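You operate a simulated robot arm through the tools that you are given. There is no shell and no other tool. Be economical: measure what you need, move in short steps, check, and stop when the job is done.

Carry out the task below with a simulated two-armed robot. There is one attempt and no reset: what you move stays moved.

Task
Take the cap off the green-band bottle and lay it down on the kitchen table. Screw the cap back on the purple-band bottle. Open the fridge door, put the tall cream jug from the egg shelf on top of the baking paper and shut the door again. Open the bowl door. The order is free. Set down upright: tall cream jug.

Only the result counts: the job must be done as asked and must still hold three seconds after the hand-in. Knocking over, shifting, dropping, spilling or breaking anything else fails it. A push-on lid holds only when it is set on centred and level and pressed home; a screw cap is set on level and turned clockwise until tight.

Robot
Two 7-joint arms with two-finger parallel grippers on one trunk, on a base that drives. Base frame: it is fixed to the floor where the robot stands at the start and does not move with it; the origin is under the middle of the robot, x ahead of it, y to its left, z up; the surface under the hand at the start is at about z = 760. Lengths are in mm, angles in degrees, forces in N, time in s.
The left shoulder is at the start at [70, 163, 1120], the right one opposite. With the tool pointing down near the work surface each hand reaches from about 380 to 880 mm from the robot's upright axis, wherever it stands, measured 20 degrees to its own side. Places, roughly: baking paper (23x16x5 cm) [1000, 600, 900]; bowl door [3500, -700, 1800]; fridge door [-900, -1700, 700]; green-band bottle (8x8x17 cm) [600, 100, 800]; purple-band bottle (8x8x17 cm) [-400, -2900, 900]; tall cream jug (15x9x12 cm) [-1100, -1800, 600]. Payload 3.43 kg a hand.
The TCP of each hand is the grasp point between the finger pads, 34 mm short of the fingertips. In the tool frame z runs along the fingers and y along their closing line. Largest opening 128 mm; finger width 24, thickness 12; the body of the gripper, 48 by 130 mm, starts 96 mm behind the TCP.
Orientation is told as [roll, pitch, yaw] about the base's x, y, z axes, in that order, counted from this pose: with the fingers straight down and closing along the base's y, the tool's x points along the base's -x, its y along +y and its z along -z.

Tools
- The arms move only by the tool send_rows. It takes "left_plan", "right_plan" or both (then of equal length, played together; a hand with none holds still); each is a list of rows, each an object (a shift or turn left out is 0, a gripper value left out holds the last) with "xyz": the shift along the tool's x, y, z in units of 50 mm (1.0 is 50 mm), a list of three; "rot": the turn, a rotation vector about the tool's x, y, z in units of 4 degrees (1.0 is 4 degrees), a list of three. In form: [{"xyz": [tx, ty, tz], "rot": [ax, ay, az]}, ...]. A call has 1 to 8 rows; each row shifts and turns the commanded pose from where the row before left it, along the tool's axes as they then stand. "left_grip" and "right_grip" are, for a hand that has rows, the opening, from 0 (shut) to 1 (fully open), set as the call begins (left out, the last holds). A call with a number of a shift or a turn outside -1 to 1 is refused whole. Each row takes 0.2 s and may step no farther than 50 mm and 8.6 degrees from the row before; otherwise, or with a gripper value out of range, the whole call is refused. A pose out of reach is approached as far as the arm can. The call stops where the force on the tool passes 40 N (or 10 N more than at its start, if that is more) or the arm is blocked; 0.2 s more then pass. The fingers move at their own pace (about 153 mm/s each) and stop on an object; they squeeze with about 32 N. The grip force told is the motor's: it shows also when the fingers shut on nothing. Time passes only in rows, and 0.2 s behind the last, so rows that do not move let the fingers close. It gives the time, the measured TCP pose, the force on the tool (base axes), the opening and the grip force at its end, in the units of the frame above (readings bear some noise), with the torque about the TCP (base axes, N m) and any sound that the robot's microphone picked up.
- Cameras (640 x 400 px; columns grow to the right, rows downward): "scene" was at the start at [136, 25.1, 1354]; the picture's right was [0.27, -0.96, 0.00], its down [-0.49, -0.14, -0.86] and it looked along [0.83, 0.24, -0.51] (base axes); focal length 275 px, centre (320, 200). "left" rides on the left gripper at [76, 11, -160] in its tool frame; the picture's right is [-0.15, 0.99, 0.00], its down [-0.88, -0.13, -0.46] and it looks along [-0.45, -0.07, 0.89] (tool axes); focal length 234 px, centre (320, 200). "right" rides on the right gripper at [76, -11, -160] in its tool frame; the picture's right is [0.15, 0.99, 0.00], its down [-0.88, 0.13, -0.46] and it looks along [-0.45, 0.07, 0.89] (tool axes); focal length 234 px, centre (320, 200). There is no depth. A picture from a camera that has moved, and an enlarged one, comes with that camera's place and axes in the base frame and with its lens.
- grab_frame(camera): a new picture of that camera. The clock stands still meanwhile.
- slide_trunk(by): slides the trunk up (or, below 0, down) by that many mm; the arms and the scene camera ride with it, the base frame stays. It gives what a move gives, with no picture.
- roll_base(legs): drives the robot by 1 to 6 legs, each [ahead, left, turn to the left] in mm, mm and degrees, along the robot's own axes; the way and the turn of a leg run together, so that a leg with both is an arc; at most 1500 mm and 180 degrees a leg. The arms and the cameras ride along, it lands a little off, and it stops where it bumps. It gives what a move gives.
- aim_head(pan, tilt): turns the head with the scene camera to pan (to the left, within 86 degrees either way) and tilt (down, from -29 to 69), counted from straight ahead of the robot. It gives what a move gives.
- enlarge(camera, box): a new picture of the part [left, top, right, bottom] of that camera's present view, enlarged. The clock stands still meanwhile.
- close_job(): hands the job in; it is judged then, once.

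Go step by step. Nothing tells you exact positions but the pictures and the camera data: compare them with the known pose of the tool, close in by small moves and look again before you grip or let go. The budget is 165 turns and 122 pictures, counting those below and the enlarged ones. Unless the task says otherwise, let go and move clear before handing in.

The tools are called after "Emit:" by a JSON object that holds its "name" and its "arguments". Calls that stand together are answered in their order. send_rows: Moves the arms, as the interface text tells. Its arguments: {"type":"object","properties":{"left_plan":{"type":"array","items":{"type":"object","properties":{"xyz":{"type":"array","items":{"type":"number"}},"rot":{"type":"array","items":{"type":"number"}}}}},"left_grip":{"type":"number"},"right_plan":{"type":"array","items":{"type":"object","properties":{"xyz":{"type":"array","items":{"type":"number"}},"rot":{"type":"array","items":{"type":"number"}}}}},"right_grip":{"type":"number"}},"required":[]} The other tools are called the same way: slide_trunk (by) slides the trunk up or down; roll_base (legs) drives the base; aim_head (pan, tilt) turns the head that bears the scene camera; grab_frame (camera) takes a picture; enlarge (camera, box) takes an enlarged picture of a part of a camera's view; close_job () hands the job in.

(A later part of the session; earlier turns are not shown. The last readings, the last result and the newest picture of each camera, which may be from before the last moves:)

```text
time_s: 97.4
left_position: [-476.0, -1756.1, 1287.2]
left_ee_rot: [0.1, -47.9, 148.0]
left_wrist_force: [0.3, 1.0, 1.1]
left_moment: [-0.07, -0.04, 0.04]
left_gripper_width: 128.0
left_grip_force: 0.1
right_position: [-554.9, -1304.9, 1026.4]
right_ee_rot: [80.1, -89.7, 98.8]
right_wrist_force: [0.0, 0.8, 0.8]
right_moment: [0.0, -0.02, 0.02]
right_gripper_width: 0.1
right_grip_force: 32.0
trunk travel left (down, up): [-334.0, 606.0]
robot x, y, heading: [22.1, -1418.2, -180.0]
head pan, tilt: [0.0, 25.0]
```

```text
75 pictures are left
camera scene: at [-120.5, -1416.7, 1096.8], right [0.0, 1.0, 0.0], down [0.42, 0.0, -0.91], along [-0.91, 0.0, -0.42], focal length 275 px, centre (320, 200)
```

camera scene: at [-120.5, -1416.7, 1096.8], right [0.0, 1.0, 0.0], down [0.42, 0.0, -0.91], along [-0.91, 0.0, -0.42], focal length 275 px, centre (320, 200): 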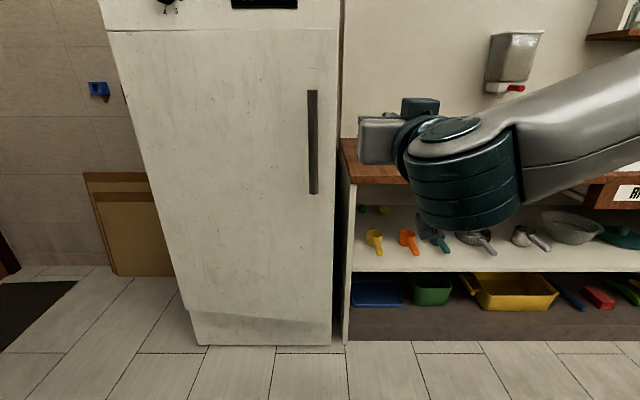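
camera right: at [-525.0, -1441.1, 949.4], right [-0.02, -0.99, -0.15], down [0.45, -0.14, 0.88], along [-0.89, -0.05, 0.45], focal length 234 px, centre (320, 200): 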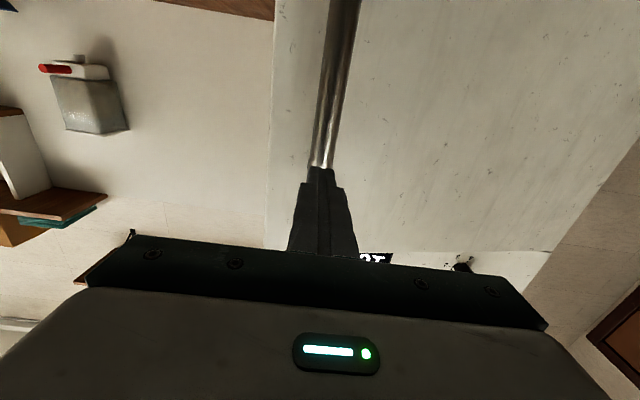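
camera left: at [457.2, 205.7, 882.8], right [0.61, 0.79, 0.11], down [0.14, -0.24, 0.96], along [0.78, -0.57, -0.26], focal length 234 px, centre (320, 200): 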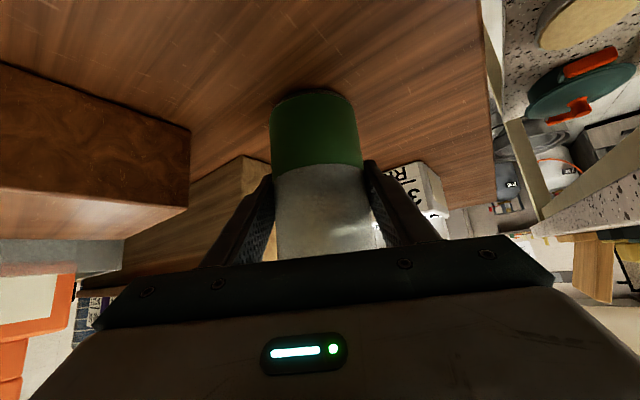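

The door is only about 10° ajar. The left hand, which points forward-right naturally, suits the pull better, so I move the right hand aside and bring the left hand to horizontal.

Emit:
{"name": "send_rows", "arguments": {"left_plan": [{"rot": [0, -1, 0]}, {"rot": [0, -1, 0]}, {"rot": [0, -1, 0]}, {"rot": [0, -1, 0]}, {"rot": [0, -1, 0]}, {"rot": [0, -1, 0]}, {"rot": [0, -1, 0]}, {"rot": [0, -1, 0]}], "right_plan": [{"xyz": [-0.3, -0.6, 0]}, {"xyz": [-0.3, -0.6, 0]}, {"xyz": [-0.3, -0.6, 0]}, {"xyz": [-0.3, -0.6, 0]}, {"xyz": [-0.3, -0.6, 0]}, {"xyz": [-0.3, -0.6, 0]}, {"xyz": [-0.3, -0.6, 0]}, {"xyz": [-0.3, -0.6, 0]}]}}

Emit:
{"name": "send_rows", "arguments": {"left_plan": [{"rot": [0, -1, 0]}, {"rot": [0, -1, 0]}, {"xyz": [0, 0, 0], "rot": [0, -0.5, 0]}, {"xyz": [0.8, -0.3, 0]}, {"xyz": [0.8, -0.3, 0]}, {"xyz": [0.8, -0.3, 0]}, {"xyz": [0.8, -0.3, 0]}, {"xyz": [0.8, -0.3, 0]}], "left_grip": 0.6}}

Emit:
{"name": "grab_frame", "arguments": {"camera": "scene"}}

Emit:
{"name": "grab_frame", "arguments": {"camera": "left"}}

```text
time_s: 99.2
left_position: [-475.6, -1756.7, 1288.1]
left_ee_rot: [0.1, -80.1, 148.0]
left_wrist_force: [0.0, 0.4, 0.2]
left_moment: [-0.03, 0.02, 0.01]
left_gripper_width: 127.8
left_grip_force: 0.1
right_position: [-549.4, -1066.8, 1144.7]
right_ee_rot: [84.3, -89.9, 94.7]
right_wrist_force: [0.2, 0.6, -0.6]
right_moment: [0.02, -0.02, 0.03]
right_gripper_width: 0.1
right_grip_force: 31.8
trunk travel left (down, up): [-334.0, 606.0]
robot x, y, heading: [21.0, -1416.9, -179.9]
head pan, tilt: [0.0, 25.0]
```

```text
time_s: 101.0
left_position: [-436.9, -1694.3, 1085.9]
left_ee_rot: [-81.7, -89.9, -130.1]
left_wrist_force: [0.3, 0.2, 0.7]
left_moment: [0.01, 0.0, -0.02]
left_gripper_width: 77.0
left_grip_force: 0.1
right_position: [-550.8, -1066.8, 1145.7]
right_ee_rot: [68.9, -89.9, 110.1]
right_wrist_force: [0.2, -0.4, 0.1]
right_moment: [-0.03, 0.01, 0.0]
right_gripper_width: 0.0
right_grip_force: 31.6
trunk travel left (down, up): [-334.0, 606.0]
robot x, y, heading: [21.9, -1417.3, -179.8]
head pan, tilt: [0.0, 25.0]
```

```text
74 pictures are left
camera scene: at [-120.9, -1418.2, 1096.8], right [0.0, 1.0, 0.0], down [0.42, 0.0, -0.91], along [-0.91, 0.0, -0.42], focal length 275 px, centre (320, 200)
```

scene: 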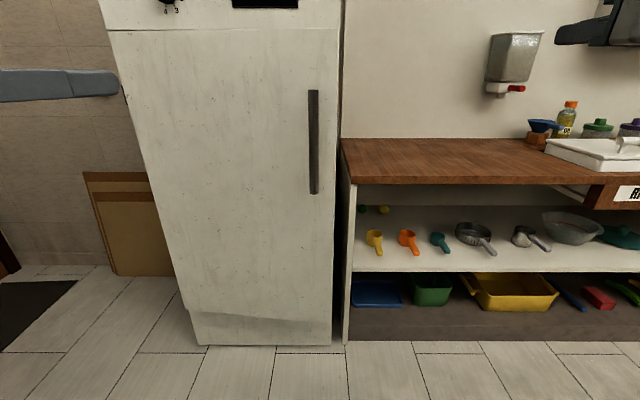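

```text
73 pictures are left
camera left: at [-306.3, -1787.3, 1010.4], right [-0.52, -0.84, 0.15], down [0.46, -0.13, 0.88], along [-0.72, 0.53, 0.45], focal length 234 px, centre (320, 200)
```

left: 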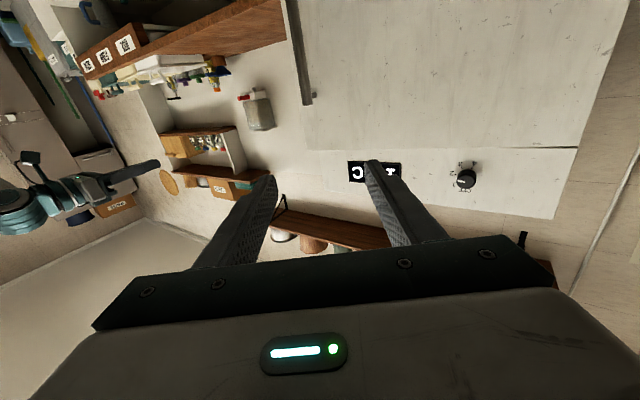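

The handle triangulates to about (−800,−1435). I bring the left hand towards it along its pointing direction.

Emit:
{"name": "send_rows", "arguments": {"left_plan": [{"xyz": [0.36, -0.075, 0.8]}, {"xyz": [0.36, -0.075, 0.8]}, {"xyz": [0.36, -0.075, 0.8]}, {"xyz": [0.36, -0.075, 0.8]}, {"xyz": [0.36, -0.075, 0.8]}, {"xyz": [0.36, -0.075, 0.8]}, {"xyz": [0.36, -0.075, 0.8]}, {"xyz": [0.36, -0.075, 0.8]}], "left_grip": 0.5}}

Emit:
{"name": "grab_frame", "arguments": {"camera": "left"}}

Emit:
{"name": "grab_frame", "arguments": {"camera": "scene"}}

```text
time_s: 102.8
left_position: [-692.7, -1497.2, 941.7]
left_ee_rot: [-28.6, -89.8, 176.7]
left_wrist_force: [0.2, -0.2, 0.6]
left_moment: [-0.02, -0.02, 0.03]
left_gripper_width: 64.0
left_grip_force: 0.1
right_position: [-550.7, -1067.3, 1143.0]
right_ee_rot: [59.9, -89.8, 118.9]
right_wrist_force: [-0.4, 0.6, 0.7]
right_moment: [0.0, 0.03, 0.01]
right_gripper_width: 0.0
right_grip_force: 32.6
trunk travel left (down, up): [-334.0, 606.0]
robot x, y, heading: [19.6, -1414.8, -179.9]
head pan, tilt: [0.0, 25.0]
```

```text
72 pictures are left
camera left: at [-562.4, -1591.5, 865.9], right [-0.52, -0.84, 0.15], down [0.45, -0.13, 0.88], along [-0.72, 0.53, 0.45], focal length 234 px, centre (320, 200)
```

left: 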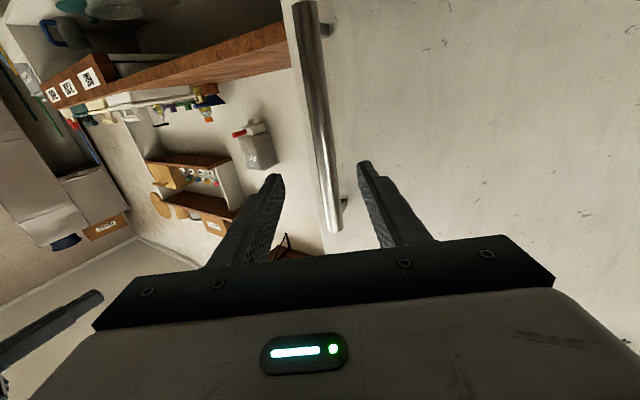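

```text
71 pictures are left
camera scene: at [-121.6, -1417.2, 1096.6], right [0.0, 1.0, 0.0], down [0.42, 0.0, -0.91], along [-0.91, 0.0, -0.42], focal length 275 px, centre (320, 200)
```

scene: 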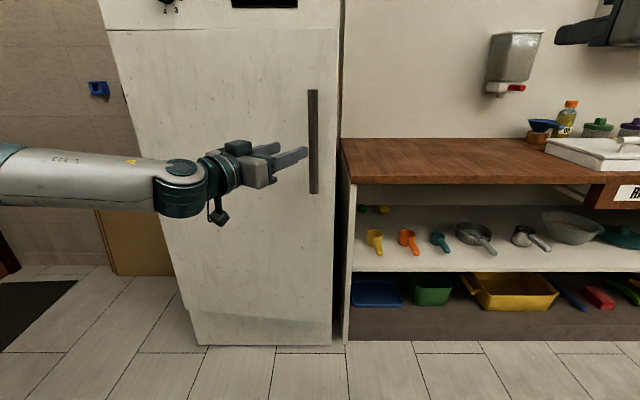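

The handle bar lies 118 mm ahead, centred. I advance 108 mm and close.

Emit:
{"name": "send_rows", "arguments": {"left_plan": [{"xyz": [0, 0.02, 0.72]}, {"xyz": [0, 0.02, 0.72]}, {"xyz": [0, 0.02, 0.72]}]}}

Emit:
{"name": "send_rows", "arguments": {"left_plan": [{}, {}, {}, {}], "left_grip": 0.0}}

Emit:
{"name": "grab_frame", "arguments": {"camera": "left"}}

```text
time_s: 103.6
left_position: [-775.0, -1459.2, 945.1]
left_ee_rot: [-114.0, -90.0, -97.8]
left_wrist_force: [0.2, 0.3, -0.2]
left_moment: [0.02, -0.03, 0.05]
left_gripper_width: 64.0
left_grip_force: 0.0
left hand out of reach, approached as far as the arm can: row 3
right_position: [-551.1, -1067.4, 1145.3]
right_ee_rot: [76.1, -89.9, 102.9]
right_wrist_force: [0.8, 0.0, 0.6]
right_moment: [-0.02, 0.02, -0.01]
right_gripper_width: 0.0
right_grip_force: 32.2
trunk travel left (down, up): [-334.0, 606.0]
robot x, y, heading: [20.9, -1421.1, -180.0]
head pan, tilt: [0.0, 25.0]
```

```text
time_s: 104.6
left_position: [-774.3, -1461.0, 945.7]
left_ee_rot: [0.0, -90.1, 148.0]
left_wrist_force: [0.0, 0.1, 0.2]
left_moment: [0.01, 0.0, -0.03]
left_gripper_width: 0.0
left_grip_force: 33.0
right_position: [-550.2, -1066.9, 1143.9]
right_ee_rot: [72.4, -89.8, 106.4]
right_wrist_force: [-0.2, -0.6, 0.9]
right_moment: [-0.02, 0.0, -0.01]
right_gripper_width: 0.0
right_grip_force: 32.3
trunk travel left (down, up): [-334.0, 606.0]
robot x, y, heading: [22.5, -1416.6, -179.8]
head pan, tilt: [0.0, 25.0]
```

```text
70 pictures are left
camera left: at [-644.8, -1554.1, 869.1], right [-0.52, -0.84, 0.15], down [0.46, -0.13, 0.88], along [-0.72, 0.53, 0.45], focal length 234 px, centre (320, 200)
```

left: 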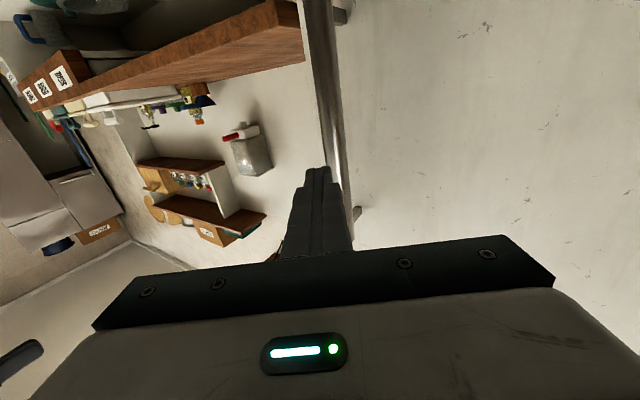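

The arm ran out of reach and the fingers closed short of the bar. I open, shift a little sideways, and drive the base 65 mm forward.

Emit:
{"name": "send_rows", "arguments": {"left_plan": [{}, {}, {"xyz": [0, -0.2, 0]}, {"xyz": [0, -0.22, 0]}], "left_grip": 0.5}}

Emit:
{"name": "roll_base", "arguments": {"legs": [[40, 0, 0]]}}

Emit:
{"name": "grab_frame", "arguments": {"camera": "left"}}

Emit:
{"name": "grab_frame", "arguments": {"camera": "scene"}}

```text
time_s: 105.6
left_position: [-757.7, -1450.5, 947.3]
left_ee_rot: [21.4, -89.9, 126.7]
left_wrist_force: [-0.9, -0.3, 0.2]
left_moment: [0.03, -0.01, -0.01]
left_gripper_width: 64.0
left_grip_force: 0.1
left hand out of reach, approached as far as the arm can: row 3, 4
right_position: [-549.5, -1066.3, 1144.7]
right_ee_rot: [77.0, -89.8, 102.0]
right_wrist_force: [0.1, -0.1, -0.6]
right_moment: [0.02, -0.04, -0.02]
right_gripper_width: 0.0
right_grip_force: 32.1
trunk travel left (down, up): [-334.0, 606.0]
robot x, y, heading: [23.2, -1417.3, -179.7]
head pan, tilt: [0.0, 25.0]
```

```text
time_s: 106.5
left_position: [-799.5, -1450.0, 945.8]
left_ee_rot: [-13.3, -89.9, 161.6]
left_wrist_force: [-0.9, -0.5, -0.6]
left_moment: [0.06, 0.02, -0.03]
left_gripper_width: 64.2
left_grip_force: 0.1
right_position: [-591.6, -1065.9, 1143.6]
right_ee_rot: [48.0, -89.7, 130.8]
right_wrist_force: [-1.2, 0.6, -0.6]
right_moment: [0.01, 0.05, 0.01]
right_gripper_width: 0.0
right_grip_force: 31.8
trunk travel left (down, up): [-334.0, 606.0]
robot x, y, heading: [-17.6, -1417.9, -179.7]
head pan, tilt: [0.0, 25.0]
```

```text
69 pictures are left
camera left: at [-669.3, -1543.8, 869.1], right [-0.52, -0.84, 0.15], down [0.45, -0.13, 0.88], along [-0.72, 0.53, 0.45], focal length 234 px, centre (320, 200)
```

left: 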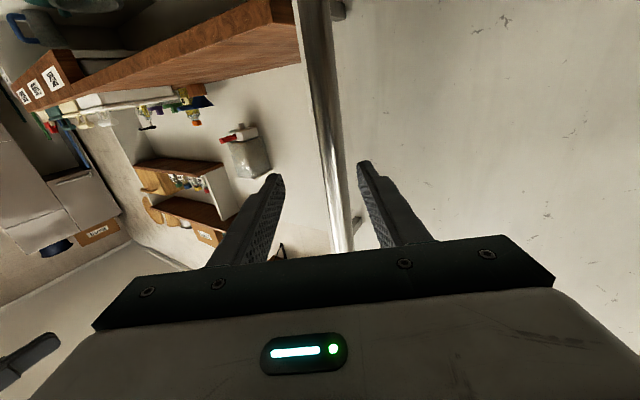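

```text
68 pictures are left
camera scene: at [-161.9, -1417.6, 1096.5], right [0.0, 1.0, 0.0], down [0.42, 0.0, -0.91], along [-0.91, 0.0, -0.42], focal length 275 px, centre (320, 200)
```

scene: 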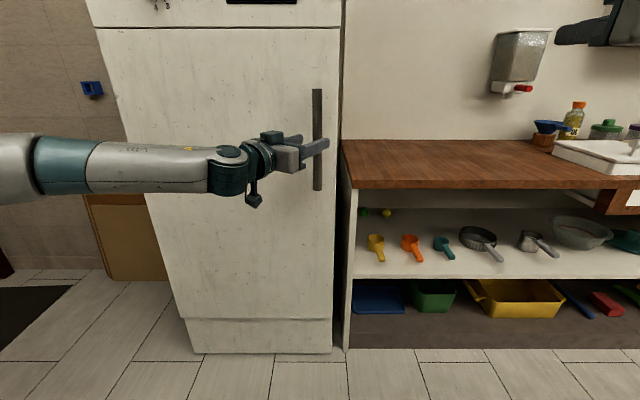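

The door has swung almost shut; the bar is at about (−864,−1424). I bring the hand onto it with another small base move and close.

Emit:
{"name": "roll_base", "arguments": {"legs": [[56, -14, 0]]}}

Emit:
{"name": "send_rows", "arguments": {"left_plan": [{}, {}, {}, {}], "left_grip": 0.0}}

Emit:
{"name": "grab_frame", "arguments": {"camera": "left"}}

```text
time_s: 107.5
left_position: [-856.0, -1436.3, 943.6]
left_ee_rot: [-5.9, -89.8, 154.1]
left_wrist_force: [-0.3, 0.1, 0.4]
left_moment: [-0.01, 0.05, -0.05]
left_gripper_width: 64.1
left_grip_force: 0.1
right_position: [-646.4, -1052.3, 1143.4]
right_ee_rot: [50.0, -89.8, 128.8]
right_wrist_force: [-1.0, -0.1, 0.6]
right_moment: [0.0, 0.0, 0.02]
right_gripper_width: 0.0
right_grip_force: 32.5
trunk travel left (down, up): [-334.0, 606.0]
robot x, y, heading: [-71.5, -1405.0, -180.0]
head pan, tilt: [0.0, 25.0]
```

```text
time_s: 108.5
left_position: [-854.0, -1433.9, 946.5]
left_ee_rot: [25.5, -89.9, 122.6]
left_wrist_force: [10.1, 8.7, -5.8]
left_moment: [0.33, 0.05, -0.37]
left_gripper_width: 24.8
left_grip_force: 45.0
right_position: [-645.3, -1051.2, 1144.7]
right_ee_rot: [81.2, -89.9, 97.6]
right_wrist_force: [-0.3, 0.0, 0.6]
right_moment: [0.01, 0.0, -0.01]
right_gripper_width: 0.1
right_grip_force: 31.8
trunk travel left (down, up): [-334.0, 606.0]
robot x, y, heading: [-70.6, -1404.1, -180.0]
head pan, tilt: [0.0, 25.0]
```

```text
67 pictures are left
camera left: at [-723.5, -1528.1, 870.1], right [-0.53, -0.84, 0.15], down [0.45, -0.13, 0.88], along [-0.72, 0.53, 0.45], focal length 234 px, centre (320, 200)
```

left: 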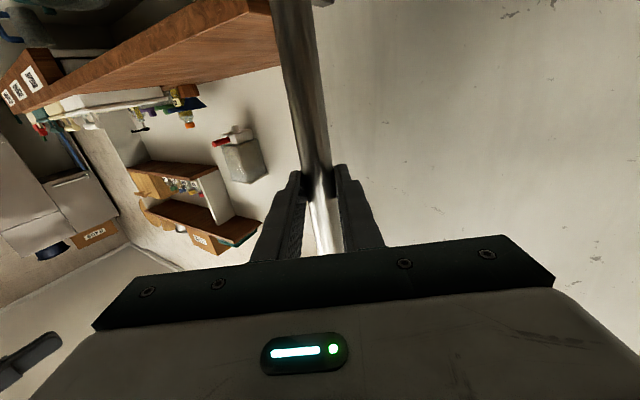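

Handle gripped firmly with the left hand. I pull along the hinge arc, 8 rows of 4°.

Emit:
{"name": "send_rows", "arguments": {"left_plan": [{"xyz": [0, -0.269, -0.636], "rot": [1, 0, 0]}, {"xyz": [0, -0.269, -0.636], "rot": [1, 0, 0]}, {"xyz": [0, -0.269, -0.636], "rot": [1, 0, 0]}, {"xyz": [0, -0.269, -0.636], "rot": [1, 0, 0]}, {"xyz": [0, -0.269, -0.636], "rot": [1, 0, 0]}, {"xyz": [0, -0.269, -0.636], "rot": [1, 0, 0]}]}}

Emit:
{"name": "grab_frame", "arguments": {"camera": "scene"}}

```text
time_s: 109.8
left_position: [-656.9, -1500.0, 945.5]
left_ee_rot: [14.9, -89.7, 108.9]
left_wrist_force: [15.4, 23.3, -12.9]
left_moment: [0.62, 0.22, -0.03]
left_gripper_width: 24.7
left_grip_force: 45.1
right_position: [-644.5, -1050.5, 1144.9]
right_ee_rot: [91.8, -89.6, 87.0]
right_wrist_force: [0.4, -0.7, 0.0]
right_moment: [-0.01, 0.02, 0.0]
right_gripper_width: 0.0
right_grip_force: 32.2
trunk travel left (down, up): [-334.0, 606.0]
robot x, y, heading: [-72.7, -1402.8, -179.9]
head pan, tilt: [0.0, 25.0]
```

```text
66 pictures are left
camera scene: at [-215.5, -1401.5, 1096.8], right [0.0, 1.0, 0.0], down [0.42, 0.0, -0.91], along [-0.91, 0.0, -0.42], focal length 275 px, centre (320, 200)
```

scene: 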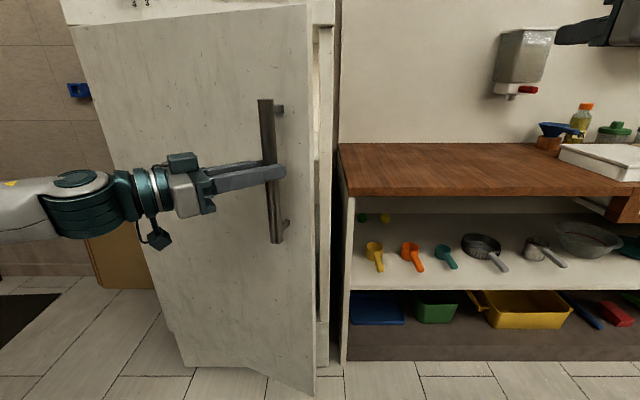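

Door about 24° open. I relieve the side load slightly and continue the arc.

Emit:
{"name": "send_rows", "arguments": {"left_plan": [{"xyz": [0.02, -0.31, -0.62], "rot": [1, 0, 0]}, {"xyz": [0, -0.269, -0.636], "rot": [1, 0, 0]}, {"xyz": [0, -0.269, -0.636], "rot": [1, 0, 0]}, {"xyz": [0, -0.269, -0.636], "rot": [1, 0, 0]}, {"xyz": [0, -0.269, -0.636], "rot": [1, 0, 0]}]}}

Emit:
{"name": "grab_frame", "arguments": {"camera": "scene"}}

```text
time_s: 111.0
left_position: [-524.3, -1611.4, 946.3]
left_ee_rot: [16.5, -89.8, 87.2]
left_wrist_force: [24.1, 20.2, -15.1]
left_moment: [0.63, 0.31, -0.2]
left_gripper_width: 24.7
left_grip_force: 45.3
right_position: [-643.1, -1051.6, 1145.2]
right_ee_rot: [107.5, -89.8, 71.3]
right_wrist_force: [-1.1, 0.5, 0.3]
right_moment: [0.04, -0.02, 0.0]
right_gripper_width: 0.3
right_grip_force: 31.5
trunk travel left (down, up): [-334.0, 606.0]
robot x, y, heading: [-72.2, -1400.6, -179.9]
head pan, tilt: [0.0, 25.0]
```

```text
65 pictures are left
camera scene: at [-214.4, -1402.7, 1097.0], right [0.0, 1.0, 0.0], down [0.42, 0.0, -0.91], along [-0.91, 0.0, -0.42], focal length 275 px, centre (320, 200)
```

scene: 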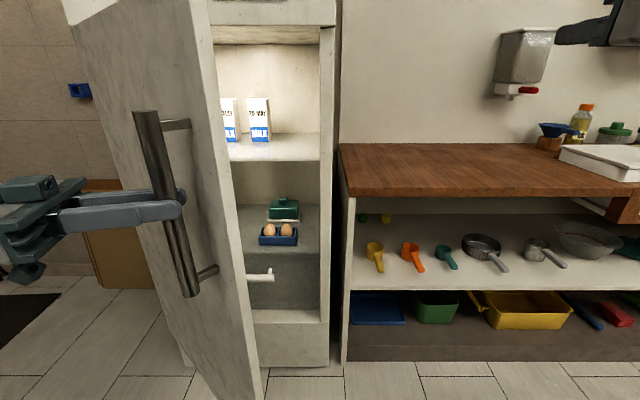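

Half open: I can see the egg shelf inside with egg box and butter dish. I continue pulling.

Emit:
{"name": "send_rows", "arguments": {"left_plan": [{"xyz": [0.03, -0.31, -0.616], "rot": [1, 0, 0]}, {"xyz": [0, -0.269, -0.636], "rot": [1, 0, 0]}, {"xyz": [0, -0.269, -0.636], "rot": [1, 0, 0]}, {"xyz": [0, -0.269, -0.636], "rot": [1, 0, 0]}, {"xyz": [0, -0.269, -0.636], "rot": [1, 0, 0]}, {"xyz": [0, -0.269, -0.636], "rot": [1, 0, 0]}]}}

Emit:
{"name": "grab_frame", "arguments": {"camera": "scene"}}

```text
time_s: 112.2
left_position: [-444.6, -1740.2, 945.4]
left_ee_rot: [67.1, -89.9, 18.7]
left_wrist_force: [15.2, 6.0, 6.6]
left_moment: [1.42, -0.1, -0.3]
left_gripper_width: 24.9
left_grip_force: 45.1
right_position: [-643.4, -1052.8, 1146.8]
right_ee_rot: [107.3, -89.8, 71.7]
right_wrist_force: [0.2, 0.4, 0.8]
right_moment: [-0.02, 0.0, -0.02]
right_gripper_width: 0.0
right_grip_force: 32.2
trunk travel left (down, up): [-334.0, 606.0]
robot x, y, heading: [-74.9, -1404.8, -180.0]
head pan, tilt: [0.0, 25.0]
stopped in row 5 (left hand): the force on the tool passed its limit at 47 N (the readings are from after the stop); the commanded pose is now the measured one
```

```text
64 pictures are left
camera scene: at [-214.4, -1403.1, 1097.3], right [0.0, 1.0, 0.0], down [0.42, 0.0, -0.91], along [-0.91, 0.0, -0.42], focal length 275 px, centre (320, 200)
```

scene: 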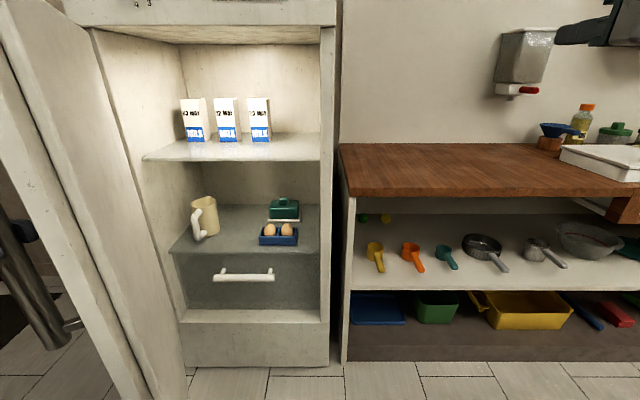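

The door is about 62° open and the cream jug stands on the egg shelf at roughly (−1100,−1822,615). I look at it enlarged.

Emit:
{"name": "enlarge", "arguments": {"camera": "scene", "box": [130, 120, 340, 330]}}

Emit:
{"name": "send_rows", "arguments": {"left_plan": [{}, {}, {}, {"xyz": [0, 0, -0.4]}, {"xyz": [0, 0, -0.6]}, {"xyz": [0, 0, -0.6]}], "left_grip": 0.6}}

```text
1.90 times, centred on (235, 225) of scene
camera zoom: at [-214.4, -1403.1, 1097.3], right [0.0, 1.0, 0.0], down [0.42, 0.0, -0.91], along [-0.91, 0.0, -0.42], focal length 523 px, centre (482, 152)
```

zoom: 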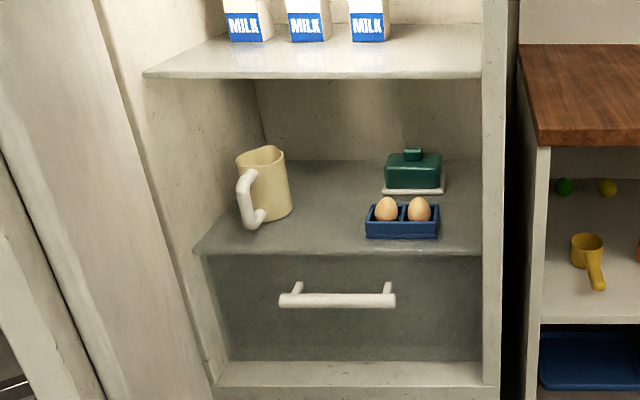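

```text
time_s: 113.6
left_position: [-453.7, -1821.3, 942.5]
left_ee_rot: [-64.6, -90.0, 150.9]
left_wrist_force: [-0.8, -0.9, -0.5]
left_moment: [0.03, 0.01, 0.01]
left_gripper_width: 76.8
left_grip_force: 0.0
right_position: [-646.5, -1053.5, 1145.4]
right_ee_rot: [64.5, -89.8, 114.3]
right_wrist_force: [-0.4, -0.7, -0.4]
right_moment: [0.03, -0.01, 0.01]
right_gripper_width: 0.1
right_grip_force: 31.5
trunk travel left (down, up): [-334.0, 606.0]
robot x, y, heading: [-71.1, -1406.9, -179.8]
head pan, tilt: [0.0, 25.0]
```

The jug's handle points to the front, so I'll want a straight-in grasp with the left hand, and the door further open. I back up, and turn the left hand forward to bring it round to the inner side of the door.

Emit:
{"name": "roll_base", "arguments": {"legs": [[-120, 0, 0]]}}

Emit:
{"name": "send_rows", "arguments": {"left_plan": [{"rot": [-1, 0, 0]}, {"rot": [-1, 0, 0]}, {"rot": [-1, 0, 0]}, {"rot": [-1, 0, 0]}, {"rot": [-1, 0, 0]}, {"rot": [-1, 0, 0]}, {"rot": [-1, 0, 0]}, {"rot": [-1, 0, 0]}], "left_grip": 0.0}}

Emit:
{"name": "send_rows", "arguments": {"left_plan": [{"rot": [-1, 0, 0]}, {"rot": [-1, 0, 0]}, {"rot": [-1, 0, 0]}, {"rot": [-1, 0, 0]}, {"rot": [-1, 0, 0]}, {"rot": [-1, 0, 0]}, {"rot": [-1, 0, 0]}]}}

Emit:
{"name": "grab_frame", "arguments": {"camera": "scene"}}

```text
time_s: 114.8
left_position: [-335.1, -1819.9, 944.2]
left_ee_rot: [-3.4, -89.9, 89.5]
left_wrist_force: [0.2, -0.2, -0.5]
left_moment: [-0.04, 0.02, 0.05]
left_gripper_width: 77.1
left_grip_force: 0.1
right_position: [-525.2, -1052.3, 1145.2]
right_ee_rot: [95.4, -89.9, 83.5]
right_wrist_force: [0.9, -0.3, 0.1]
right_moment: [-0.02, -0.03, 0.02]
right_gripper_width: 0.0
right_grip_force: 31.8
trunk travel left (down, up): [-334.0, 606.0]
robot x, y, heading: [45.0, -1404.3, -179.7]
head pan, tilt: [0.0, 25.0]
```

```text
time_s: 116.6
left_position: [-336.4, -1819.6, 943.9]
left_ee_rot: [-21.3, -89.9, 139.4]
left_wrist_force: [0.2, 0.3, -0.4]
left_moment: [-0.03, 0.0, 0.01]
left_gripper_width: 0.1
left_grip_force: 31.7
right_position: [-526.4, -1052.0, 1145.3]
right_ee_rot: [75.6, -89.8, 103.2]
right_wrist_force: [-0.4, 0.2, -0.2]
right_moment: [-0.01, -0.02, -0.04]
right_gripper_width: 0.0
right_grip_force: 31.9
trunk travel left (down, up): [-334.0, 606.0]
robot x, y, heading: [43.8, -1402.9, -180.1]
head pan, tilt: [0.0, 25.0]
```

```text
time_s: 118.2
left_position: [-335.2, -1818.4, 943.4]
left_ee_rot: [40.8, -89.9, 105.3]
left_wrist_force: [-0.1, 0.6, 0.2]
left_moment: [-0.01, 0.01, 0.04]
left_gripper_width: 0.0
left_grip_force: 31.3
right_position: [-526.2, -1051.7, 1145.2]
right_ee_rot: [81.8, -89.8, 97.1]
right_wrist_force: [-0.7, 0.3, 1.4]
right_moment: [-0.01, -0.02, -0.01]
right_gripper_width: 0.1
right_grip_force: 31.8
trunk travel left (down, up): [-334.0, 606.0]
robot x, y, heading: [48.2, -1405.4, -180.3]
head pan, tilt: [0.0, 25.0]
```

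```text
62 pictures are left
camera scene: at [-97.4, -1402.9, 1096.8], right [0.0, 1.0, 0.0], down [0.42, 0.0, -0.91], along [-0.91, 0.0, -0.42], focal length 275 px, centre (320, 200)
```

scene: 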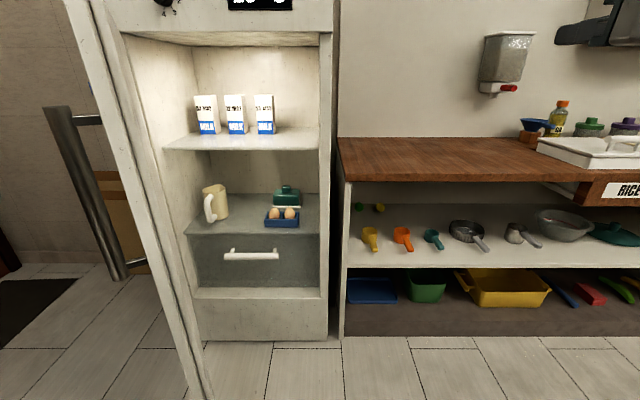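

The left hand now points forward-right. I move it past the door's edge (+y) and then forward into the inner side.

Emit:
{"name": "send_rows", "arguments": {"left_plan": [{"xyz": [0, -0.73, 0.49]}, {"xyz": [0, -0.73, 0.49]}, {"xyz": [0, -0.73, 0.49]}, {"xyz": [0, -0.73, 0.49]}, {"xyz": [0, -0.73, 0.49]}, {"xyz": [0, -0.36, 0.24]}, {"xyz": [0, 0.5, 0.75]}, {"xyz": [0, 0.5, 0.75]}]}}

Emit:
{"name": "grab_frame", "arguments": {"camera": "scene"}}

```text
time_s: 120.0
left_position: [-428.9, -1794.1, 943.2]
left_ee_rot: [69.0, -89.9, 76.9]
left_wrist_force: [-0.4, -0.2, -0.7]
left_moment: [-0.01, 0.0, 0.0]
left_gripper_width: 0.3
left_grip_force: 31.8
left hand out of reach, approached as far as the arm can: row 1, 2, 3, 4, 5, 6, 7, 8
right_position: [-527.6, -1051.9, 1143.3]
right_ee_rot: [58.9, -89.8, 119.9]
right_wrist_force: [-1.1, 0.7, 0.4]
right_moment: [-0.01, 0.01, -0.02]
right_gripper_width: 0.0
right_grip_force: 32.1
trunk travel left (down, up): [-334.0, 606.0]
robot x, y, heading: [46.6, -1402.0, -180.0]
head pan, tilt: [0.0, 25.0]
```

```text
61 pictures are left
camera scene: at [-98.4, -1403.4, 1096.6], right [0.0, 1.0, 0.0], down [0.42, 0.0, -0.91], along [-0.91, 0.0, -0.42], focal length 275 px, centre (320, 200)
```

scene: 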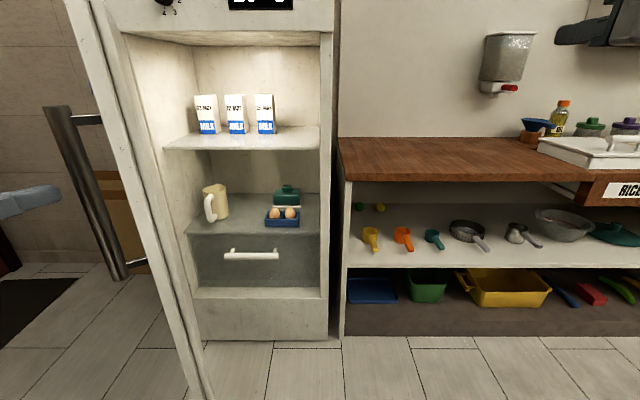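

The left arm can't get round from here. Instead the right hand, held straight ahead, will push the door from inside while the base strafes left; I first raise the left hand above the door and centre the right hand.

Emit:
{"name": "send_rows", "arguments": {"left_plan": [{"xyz": [-0.9, 0, 0]}, {"xyz": [-0.9, 0, 0]}, {"xyz": [-0.9, 0, 0]}, {"xyz": [-0.9, 0, 0]}, {"xyz": [-0.9, 0, 0]}, {"xyz": [-0.9, 0, 0]}, {"xyz": [-0.9, 0, 0]}, {"xyz": [-0.9, 0, 0]}], "right_plan": [{"xyz": [0.3, 0.85, 0]}, {"xyz": [0.3, 0.85, 0]}, {"xyz": [0.3, 0.85, 0]}, {"xyz": [0.3, 0.85, 0]}, {"xyz": [0.3, 0.85, 0]}, {"xyz": [0.3, 0.85, 0]}, {"xyz": [0.3, 0.85, 0]}, {"xyz": [0.3, 0.85, 0]}]}}

Emit:
{"name": "grab_frame", "arguments": {"camera": "scene"}}

```text
time_s: 122.0
left_position: [-487.7, -1837.3, 1045.3]
left_ee_rot: [-40.9, -80.0, -176.8]
left_wrist_force: [0.3, -0.1, -0.3]
left_moment: [-0.02, 0.0, 0.03]
left_gripper_width: 0.3
left_grip_force: 32.4
left hand out of reach, approached as far as the arm can: row 1, 2, 3, 4, 5, 6, 7, 8
right_position: [-533.9, -1391.4, 1025.6]
right_ee_rot: [91.3, -89.8, 87.6]
right_wrist_force: [0.5, -0.2, -0.8]
right_moment: [-0.01, -0.01, -0.02]
right_gripper_width: 0.0
right_grip_force: 31.7
trunk travel left (down, up): [-334.0, 606.0]
robot x, y, heading: [44.2, -1403.0, -179.7]
head pan, tilt: [0.0, 25.0]
stopped in row 8 (left hand): the arm was blocked; the commanded pose is now the measured one
```

```text
60 pictures are left
camera scene: at [-97.4, -1403.3, 1096.9], right [0.0, 1.0, 0.0], down [0.42, 0.0, -0.91], along [-0.91, 0.0, -0.42], focal length 275 px, centre (320, 200)
```

scene: 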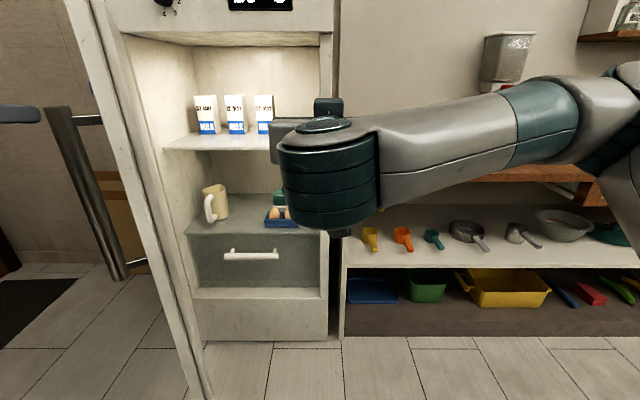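

The left arm got blocked partway up. I look left to see its posture.

Emit:
{"name": "aim_head", "arguments": {"pan": 40, "tilt": 25}}

Emit:
{"name": "grab_frame", "arguments": {"camera": "scene"}}

```text
time_s: 123.1
left_position: [-488.9, -1836.6, 1045.1]
left_ee_rot: [-41.2, -80.0, -176.6]
left_wrist_force: [0.5, 0.2, -0.3]
left_moment: [0.02, 0.02, -0.01]
left_gripper_width: 0.0
left_grip_force: 32.2
right_position: [-532.8, -1392.2, 1024.3]
right_ee_rot: [77.2, -89.9, 101.6]
right_wrist_force: [0.8, -1.4, 0.2]
right_moment: [0.0, 0.0, 0.02]
right_gripper_width: 0.2
right_grip_force: 32.0
trunk travel left (down, up): [-334.0, 606.0]
robot x, y, heading: [44.4, -1403.3, -180.0]
head pan, tilt: [40.0, 25.0]
```

```text
59 pictures are left
camera scene: at [-76.5, -1462.7, 1096.8], right [-0.64, 0.77, 0.0], down [0.32, 0.27, -0.91], along [-0.69, -0.58, -0.42], focal length 275 px, centre (320, 200)
```

scene: 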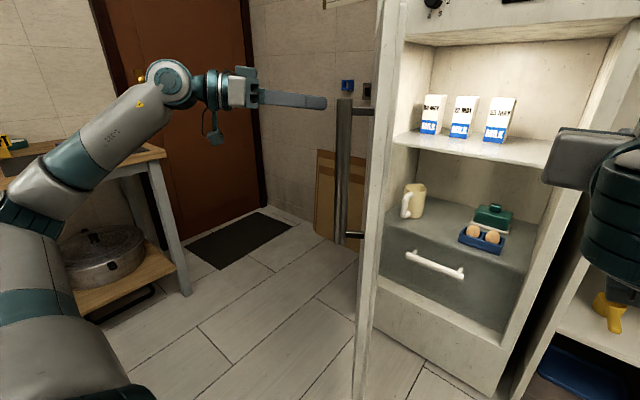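

The left arm sits low on the outer side and will move away with the base, which is fine. I extend the right hand 80 mm and strafe left so that it swings the door wide open.

Emit:
{"name": "send_rows", "arguments": {"right_plan": [{"xyz": [0, 0, 0.8]}, {"xyz": [0, 0, 0.8]}]}}

Emit:
{"name": "roll_base", "arguments": {"legs": [[0, 350, 0]]}}

Emit:
{"name": "aim_head", "arguments": {"pan": 20, "tilt": 25}}

Emit:
{"name": "grab_frame", "arguments": {"camera": "scene"}}

```text
time_s: 123.7
left_position: [-489.2, -1836.2, 1044.2]
left_ee_rot: [-41.1, -80.1, -176.7]
left_wrist_force: [-0.2, 0.6, -0.1]
left_moment: [0.0, -0.01, 0.0]
left_gripper_width: 0.0
left_grip_force: 32.1
right_position: [-614.4, -1390.7, 1024.1]
right_ee_rot: [63.0, -89.8, 115.9]
right_wrist_force: [0.1, 0.4, -0.4]
right_moment: [-0.01, 0.03, 0.03]
right_gripper_width: 0.0
right_grip_force: 32.3
trunk travel left (down, up): [-334.0, 606.0]
robot x, y, heading: [45.7, -1405.8, -180.2]
head pan, tilt: [40.0, 25.0]
```

```text
time_s: 125.9
left_position: [-491.3, -2187.3, 1045.3]
left_ee_rot: [-41.3, -79.9, -176.6]
left_wrist_force: [-0.1, -0.4, -0.2]
left_moment: [0.03, 0.03, -0.04]
left_gripper_width: 0.1
left_grip_force: 31.9
right_position: [-614.0, -1738.6, 1025.1]
right_ee_rot: [72.8, -89.7, 105.9]
right_wrist_force: [-0.1, -0.4, -0.6]
right_moment: [0.02, 0.05, -0.06]
right_gripper_width: 0.0
right_grip_force: 31.8
trunk travel left (down, up): [-334.0, 606.0]
robot x, y, heading: [46.1, -1754.1, 179.5]
head pan, tilt: [40.0, 25.0]
```

```text
time_s: 126.8
left_position: [-490.6, -2186.0, 1044.1]
left_ee_rot: [-41.1, -80.1, -176.9]
left_wrist_force: [0.5, -0.1, 0.5]
left_moment: [0.01, 0.01, -0.02]
left_gripper_width: 0.0
left_grip_force: 31.5
right_position: [-614.2, -1738.8, 1024.1]
right_ee_rot: [74.8, -89.8, 103.8]
right_wrist_force: [0.1, 0.5, -0.6]
right_moment: [-0.02, 0.01, 0.01]
right_gripper_width: 0.0
right_grip_force: 32.5
trunk travel left (down, up): [-334.0, 606.0]
robot x, y, heading: [43.7, -1754.0, 179.6]
head pan, tilt: [20.0, 25.0]
```

```text
58 pictures are left
camera scene: at [-92.9, -1785.6, 1096.8], right [-0.34, 0.94, 0.0], down [0.4, 0.14, -0.91], along [-0.85, -0.31, -0.42], focal length 275 px, centre (320, 200)
```

scene: 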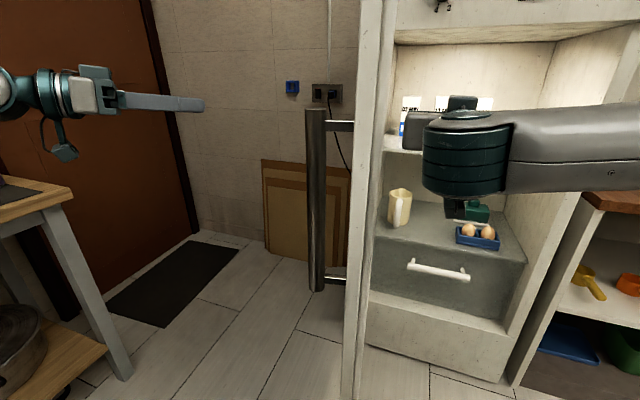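

Door touched soon; I continue strafing 230 mm to swing it past 90°.

Emit:
{"name": "roll_base", "arguments": {"legs": [[0, 230, 0]]}}

Emit:
{"name": "grab_frame", "arguments": {"camera": "scene"}}

```text
time_s: 128.5
left_position: [-492.1, -2406.6, 1043.5]
left_ee_rot: [-41.1, -80.0, -176.8]
left_wrist_force: [0.4, 0.6, -0.2]
left_moment: [-0.01, 0.01, 0.0]
left_gripper_width: 0.0
left_grip_force: 32.0
right_position: [-615.5, -1956.1, 1024.0]
right_ee_rot: [9.3, -89.8, 168.8]
right_wrist_force: [0.7, 0.4, -0.7]
right_moment: [0.01, 0.0, 0.0]
right_gripper_width: 0.2
right_grip_force: 31.6
trunk travel left (down, up): [-334.0, 606.0]
robot x, y, heading: [43.8, -1974.5, 179.6]
head pan, tilt: [20.0, 25.0]
stopped in leg 1: the force on the tool passed its limit at 73 N (the readings are from after the stop); the commanded pose is now the measured one
```

```text
57 pictures are left
camera scene: at [-93.6, -2005.9, 1096.8], right [-0.34, 0.94, 0.0], down [0.4, 0.14, -0.91], along [-0.85, -0.31, -0.42], focal length 275 px, centre (320, 200)
```

scene: 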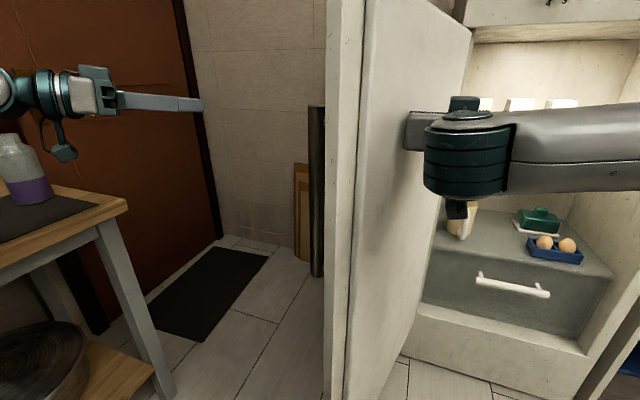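

The door is now about 110° open, against its stop. The purple bottle is visible on the left table. I move right to line up with the jug, lower the trunk, and tilt the hand slightly.

Emit:
{"name": "roll_base", "arguments": {"legs": [[0, -130, 0]]}}

Emit:
{"name": "slide_trunk", "arguments": {"by": -260}}

Emit:
{"name": "send_rows", "arguments": {"right_plan": [{"xyz": [0.5, 0, 0], "rot": [0, 1, 0]}, {"xyz": [0.5, 0, 0], "rot": [0, 1, 0]}, {"xyz": [0.5, 0, 0], "rot": [0, 1, 0]}, {"xyz": [0.3, 0, 0], "rot": [0, 0.5, 0]}], "right_grip": 1.0}}

Emit:
{"name": "aim_head", "arguments": {"pan": 0, "tilt": 15}}

Emit:
{"name": "grab_frame", "arguments": {"camera": "right"}}

Emit:
{"name": "grab_frame", "arguments": {"camera": "scene"}}

```text
time_s: 129.8
left_position: [-491.9, -2275.9, 1045.0]
left_ee_rot: [-40.9, -80.0, -177.0]
left_wrist_force: [0.4, 0.1, 0.0]
left_moment: [-0.01, -0.04, 0.05]
left_gripper_width: 0.0
left_grip_force: 31.9
right_position: [-614.1, -1826.0, 1024.2]
right_ee_rot: [35.3, -89.8, 142.6]
right_wrist_force: [-0.2, 1.1, -0.2]
right_moment: [0.0, -0.01, 0.06]
right_gripper_width: 0.0
right_grip_force: 32.1
trunk travel left (down, up): [-334.0, 606.0]
robot x, y, heading: [44.2, -1844.1, 179.7]
head pan, tilt: [20.0, 25.0]
```

```text
time_s: 132.4
left_position: [-491.5, -2276.7, 785.4]
left_ee_rot: [-41.2, -80.0, -176.7]
left_wrist_force: [0.0, 0.5, 0.2]
left_moment: [0.03, 0.02, 0.05]
left_gripper_width: 0.1
left_grip_force: 31.9
right_position: [-614.3, -1824.9, 764.0]
right_ee_rot: [16.7, -89.8, 161.2]
right_wrist_force: [0.4, 0.3, 0.5]
right_moment: [-0.02, -0.03, -0.04]
right_gripper_width: 0.1
right_grip_force: 31.6
trunk travel left (down, up): [-74.0, 866.0]
robot x, y, heading: [48.1, -1842.7, 179.8]
head pan, tilt: [20.0, 25.0]
```

```text
time_s: 133.4
left_position: [-491.9, -2277.5, 784.8]
left_ee_rot: [-41.2, -80.1, -176.7]
left_wrist_force: [-0.5, 0.1, 0.1]
left_moment: [0.02, 0.02, 0.01]
left_gripper_width: 0.0
left_grip_force: 31.8
right_position: [-605.2, -1826.3, 675.8]
right_ee_rot: [0.3, -75.8, 177.7]
right_wrist_force: [-0.8, -0.6, 0.3]
right_moment: [0.01, -0.03, -0.01]
right_gripper_width: 128.0
right_grip_force: 0.0
trunk travel left (down, up): [-74.0, 866.0]
robot x, y, heading: [40.0, -1849.7, 179.7]
head pan, tilt: [20.0, 25.0]
```

```text
time_s: 134.3
left_position: [-490.1, -2277.1, 783.7]
left_ee_rot: [-41.2, -80.0, -176.7]
left_wrist_force: [-0.6, 0.7, 0.2]
left_moment: [0.01, -0.04, 0.02]
left_gripper_width: 0.0
left_grip_force: 32.1
right_position: [-604.7, -1826.3, 675.3]
right_ee_rot: [0.2, -75.9, 177.9]
right_wrist_force: [0.0, -0.5, 0.3]
right_moment: [0.05, -0.03, 0.01]
right_gripper_width: 127.7
right_grip_force: 0.0
trunk travel left (down, up): [-74.0, 866.0]
robot x, y, heading: [49.6, -1848.0, 179.9]
head pan, tilt: [0.0, 15.0]
```

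```text
56 pictures are left
camera right: at [-432.6, -1821.7, 640.3], right [0.0, -0.99, -0.14], down [0.22, -0.14, 0.97], along [-0.97, -0.03, 0.22], focal length 234 px, centre (320, 200)
```

right: 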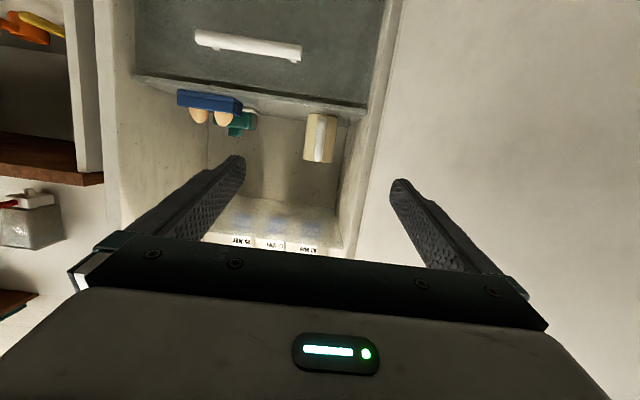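

```text
55 pictures are left
camera scene: at [-99.9, -1845.1, 853.0], right [0.0, 1.0, 0.0], down [0.26, 0.0, -0.97], along [-0.97, 0.0, -0.26], focal length 275 px, centre (320, 200)
```

scene: 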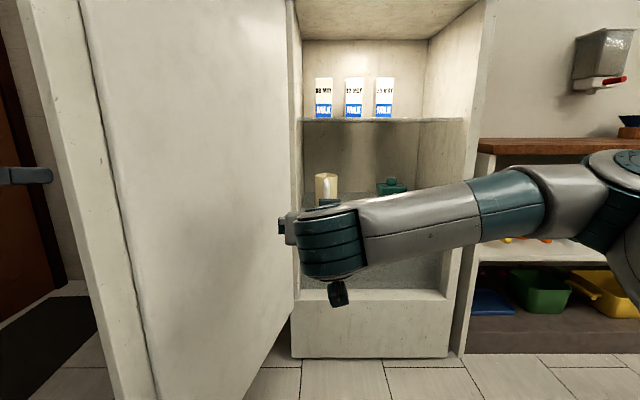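

The jug faces me squarely: centre about (−1072,−1819), z 557–677, handle straight toward the hand. I drive forward 200 mm and re-check.

Emit:
{"name": "roll_base", "arguments": {"legs": [[200, 0, 0]]}}

Emit:
{"name": "send_rows", "arguments": {"right_plan": [{"xyz": [-0.1, -0.14, 0.3]}, {"xyz": [0, 0, 0.3]}], "right_grip": 0.9}}

Emit:
{"name": "grab_frame", "arguments": {"camera": "right"}}

Emit:
{"name": "grab_frame", "arguments": {"camera": "scene"}}

```text
time_s: 135.9
left_position: [-690.6, -2278.6, 785.2]
left_ee_rot: [-41.1, -80.1, -176.5]
left_wrist_force: [-0.7, -0.2, 0.0]
left_moment: [-0.01, -0.02, -0.02]
left_gripper_width: 0.0
left_grip_force: 32.3
right_position: [-805.3, -1827.5, 676.0]
right_ee_rot: [0.2, -75.8, 178.0]
right_wrist_force: [-0.8, 0.3, -0.5]
right_moment: [0.01, -0.02, 0.01]
right_gripper_width: 128.0
right_grip_force: 0.1
trunk travel left (down, up): [-74.0, 866.0]
robot x, y, heading: [-155.5, -1846.7, 180.1]
head pan, tilt: [0.0, 15.0]
```

```text
time_s: 136.5
left_position: [-690.7, -2278.5, 784.6]
left_ee_rot: [-41.1, -80.0, -176.6]
left_wrist_force: [-1.0, 0.2, -0.6]
left_moment: [-0.02, -0.03, -0.03]
left_gripper_width: 0.2
left_grip_force: 32.0
right_position: [-836.4, -1818.4, 673.9]
right_ee_rot: [0.3, -75.8, 177.9]
right_wrist_force: [0.1, 0.8, 0.6]
right_moment: [0.0, 0.02, -0.02]
right_gripper_width: 115.4
right_grip_force: 0.1
trunk travel left (down, up): [-74.0, 866.0]
robot x, y, heading: [-156.7, -1845.7, 180.1]
head pan, tilt: [0.0, 15.0]
```

```text
54 pictures are left
camera right: at [-663.4, -1814.3, 637.8], right [0.0, -0.99, -0.14], down [0.22, -0.14, 0.97], along [-0.98, -0.03, 0.22], focal length 234 px, centre (320, 200)
```

right: 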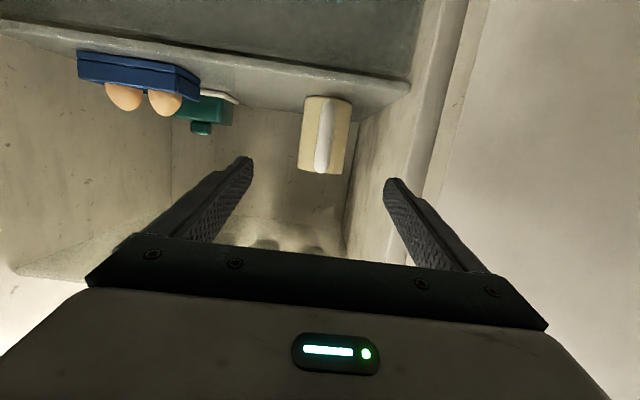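

```text
53 pictures are left
camera scene: at [-300.5, -1845.0, 853.0], right [0.0, 1.0, 0.0], down [0.26, 0.0, -0.97], along [-0.97, 0.0, -0.26], focal length 275 px, centre (320, 200)
```

scene: 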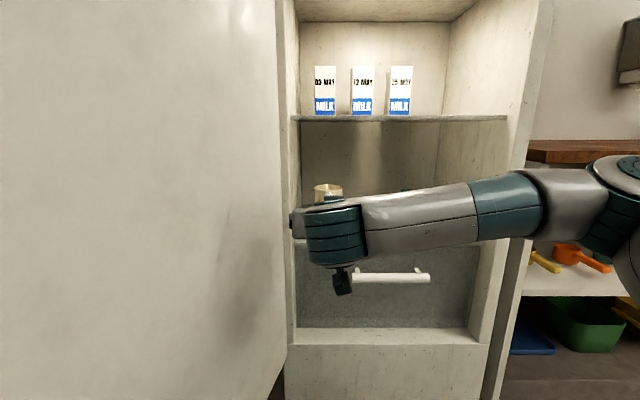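

I continue straight in to about x=−1000, lowering slightly.

Emit:
{"name": "send_rows", "arguments": {"right_plan": [{"xyz": [-0.06, 0, 0.8]}, {"xyz": [-0.06, 0, 0.8]}, {"xyz": [-0.06, 0, 0.8]}, {"xyz": [-0.06, 0, 0.8]}], "right_grip": 0.88}}

Emit:
{"name": "grab_frame", "arguments": {"camera": "right"}}

```text
time_s: 137.5
left_position: [-690.8, -2279.2, 783.8]
left_ee_rot: [-41.1, -80.0, -176.5]
left_wrist_force: [0.5, -0.4, -0.3]
left_moment: [-0.04, 0.01, 0.0]
left_gripper_width: 0.1
left_grip_force: 32.0
right_position: [-995.3, -1813.7, 645.1]
right_ee_rot: [0.1, -75.9, 178.1]
right_wrist_force: [0.6, -0.3, -0.5]
right_moment: [0.0, 0.0, 0.02]
right_gripper_width: 112.5
right_grip_force: 0.0
trunk travel left (down, up): [-74.0, 866.0]
robot x, y, heading: [-161.5, -1844.1, 179.9]
head pan, tilt: [0.0, 15.0]
```

```text
52 pictures are left
camera right: at [-822.7, -1809.5, 610.0], right [0.0, -0.99, -0.14], down [0.22, -0.14, 0.97], along [-0.97, -0.04, 0.22], focal length 234 px, centre (320, 200)
```

right: 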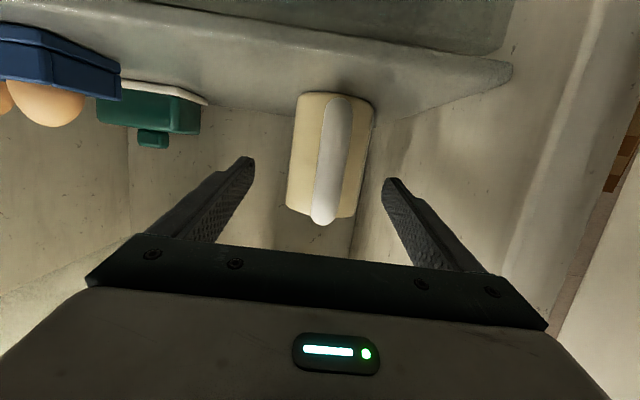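

Closer: the jug's axis is at y≈−1818. I shift 4 mm and advance 60 mm.

Emit:
{"name": "send_rows", "arguments": {"right_plan": [{"xyz": [0, 0.08, 0.4]}, {"xyz": [0, 0, 0.4]}, {"xyz": [0, 0, 0.42]}]}}

Emit:
{"name": "grab_frame", "arguments": {"camera": "right"}}

Emit:
{"name": "grab_frame", "arguments": {"camera": "scene"}}

```text
time_s: 138.3
left_position: [-690.9, -2277.6, 783.8]
left_ee_rot: [-41.1, -80.0, -176.6]
left_wrist_force: [-0.3, -0.3, 0.8]
left_moment: [0.01, -0.02, -0.03]
left_gripper_width: 0.0
left_grip_force: 32.2
right_position: [-1054.0, -1816.3, 630.2]
right_ee_rot: [0.3, -75.8, 177.7]
right_wrist_force: [1.2, 0.5, 0.9]
right_moment: [-0.02, 0.01, 0.03]
right_gripper_width: 112.4
right_grip_force: 0.1
trunk travel left (down, up): [-74.0, 866.0]
robot x, y, heading: [-158.3, -1845.6, 180.1]
head pan, tilt: [0.0, 15.0]
```

```text
51 pictures are left
camera right: at [-881.8, -1811.2, 595.4], right [0.0, -0.99, -0.14], down [0.22, -0.14, 0.97], along [-0.97, -0.03, 0.22], focal length 234 px, centre (320, 200)
```

right: 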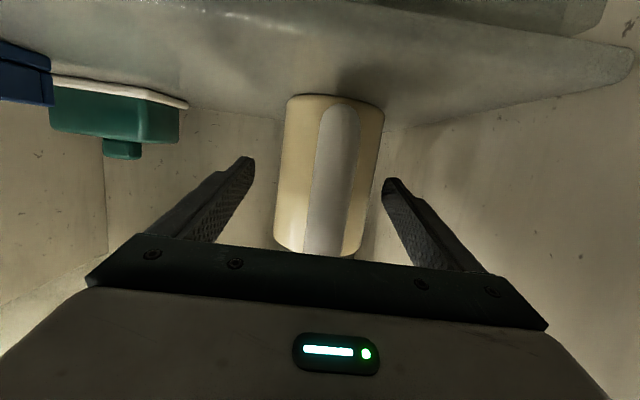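

```text
50 pictures are left
camera scene: at [-300.6, -1845.0, 853.0], right [0.0, 1.0, 0.0], down [0.26, 0.0, -0.97], along [-0.97, 0.0, -0.26], focal length 275 px, centre (320, 200)
```

scene: 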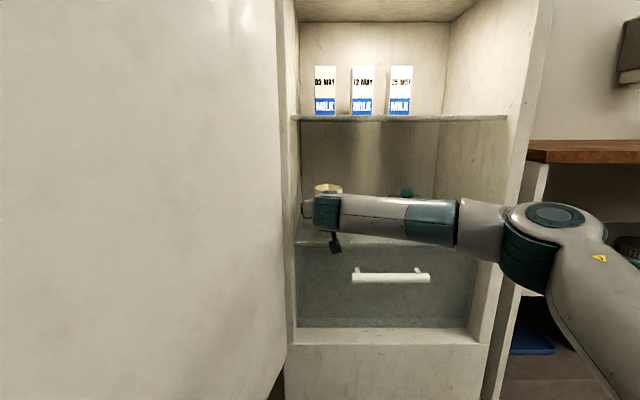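

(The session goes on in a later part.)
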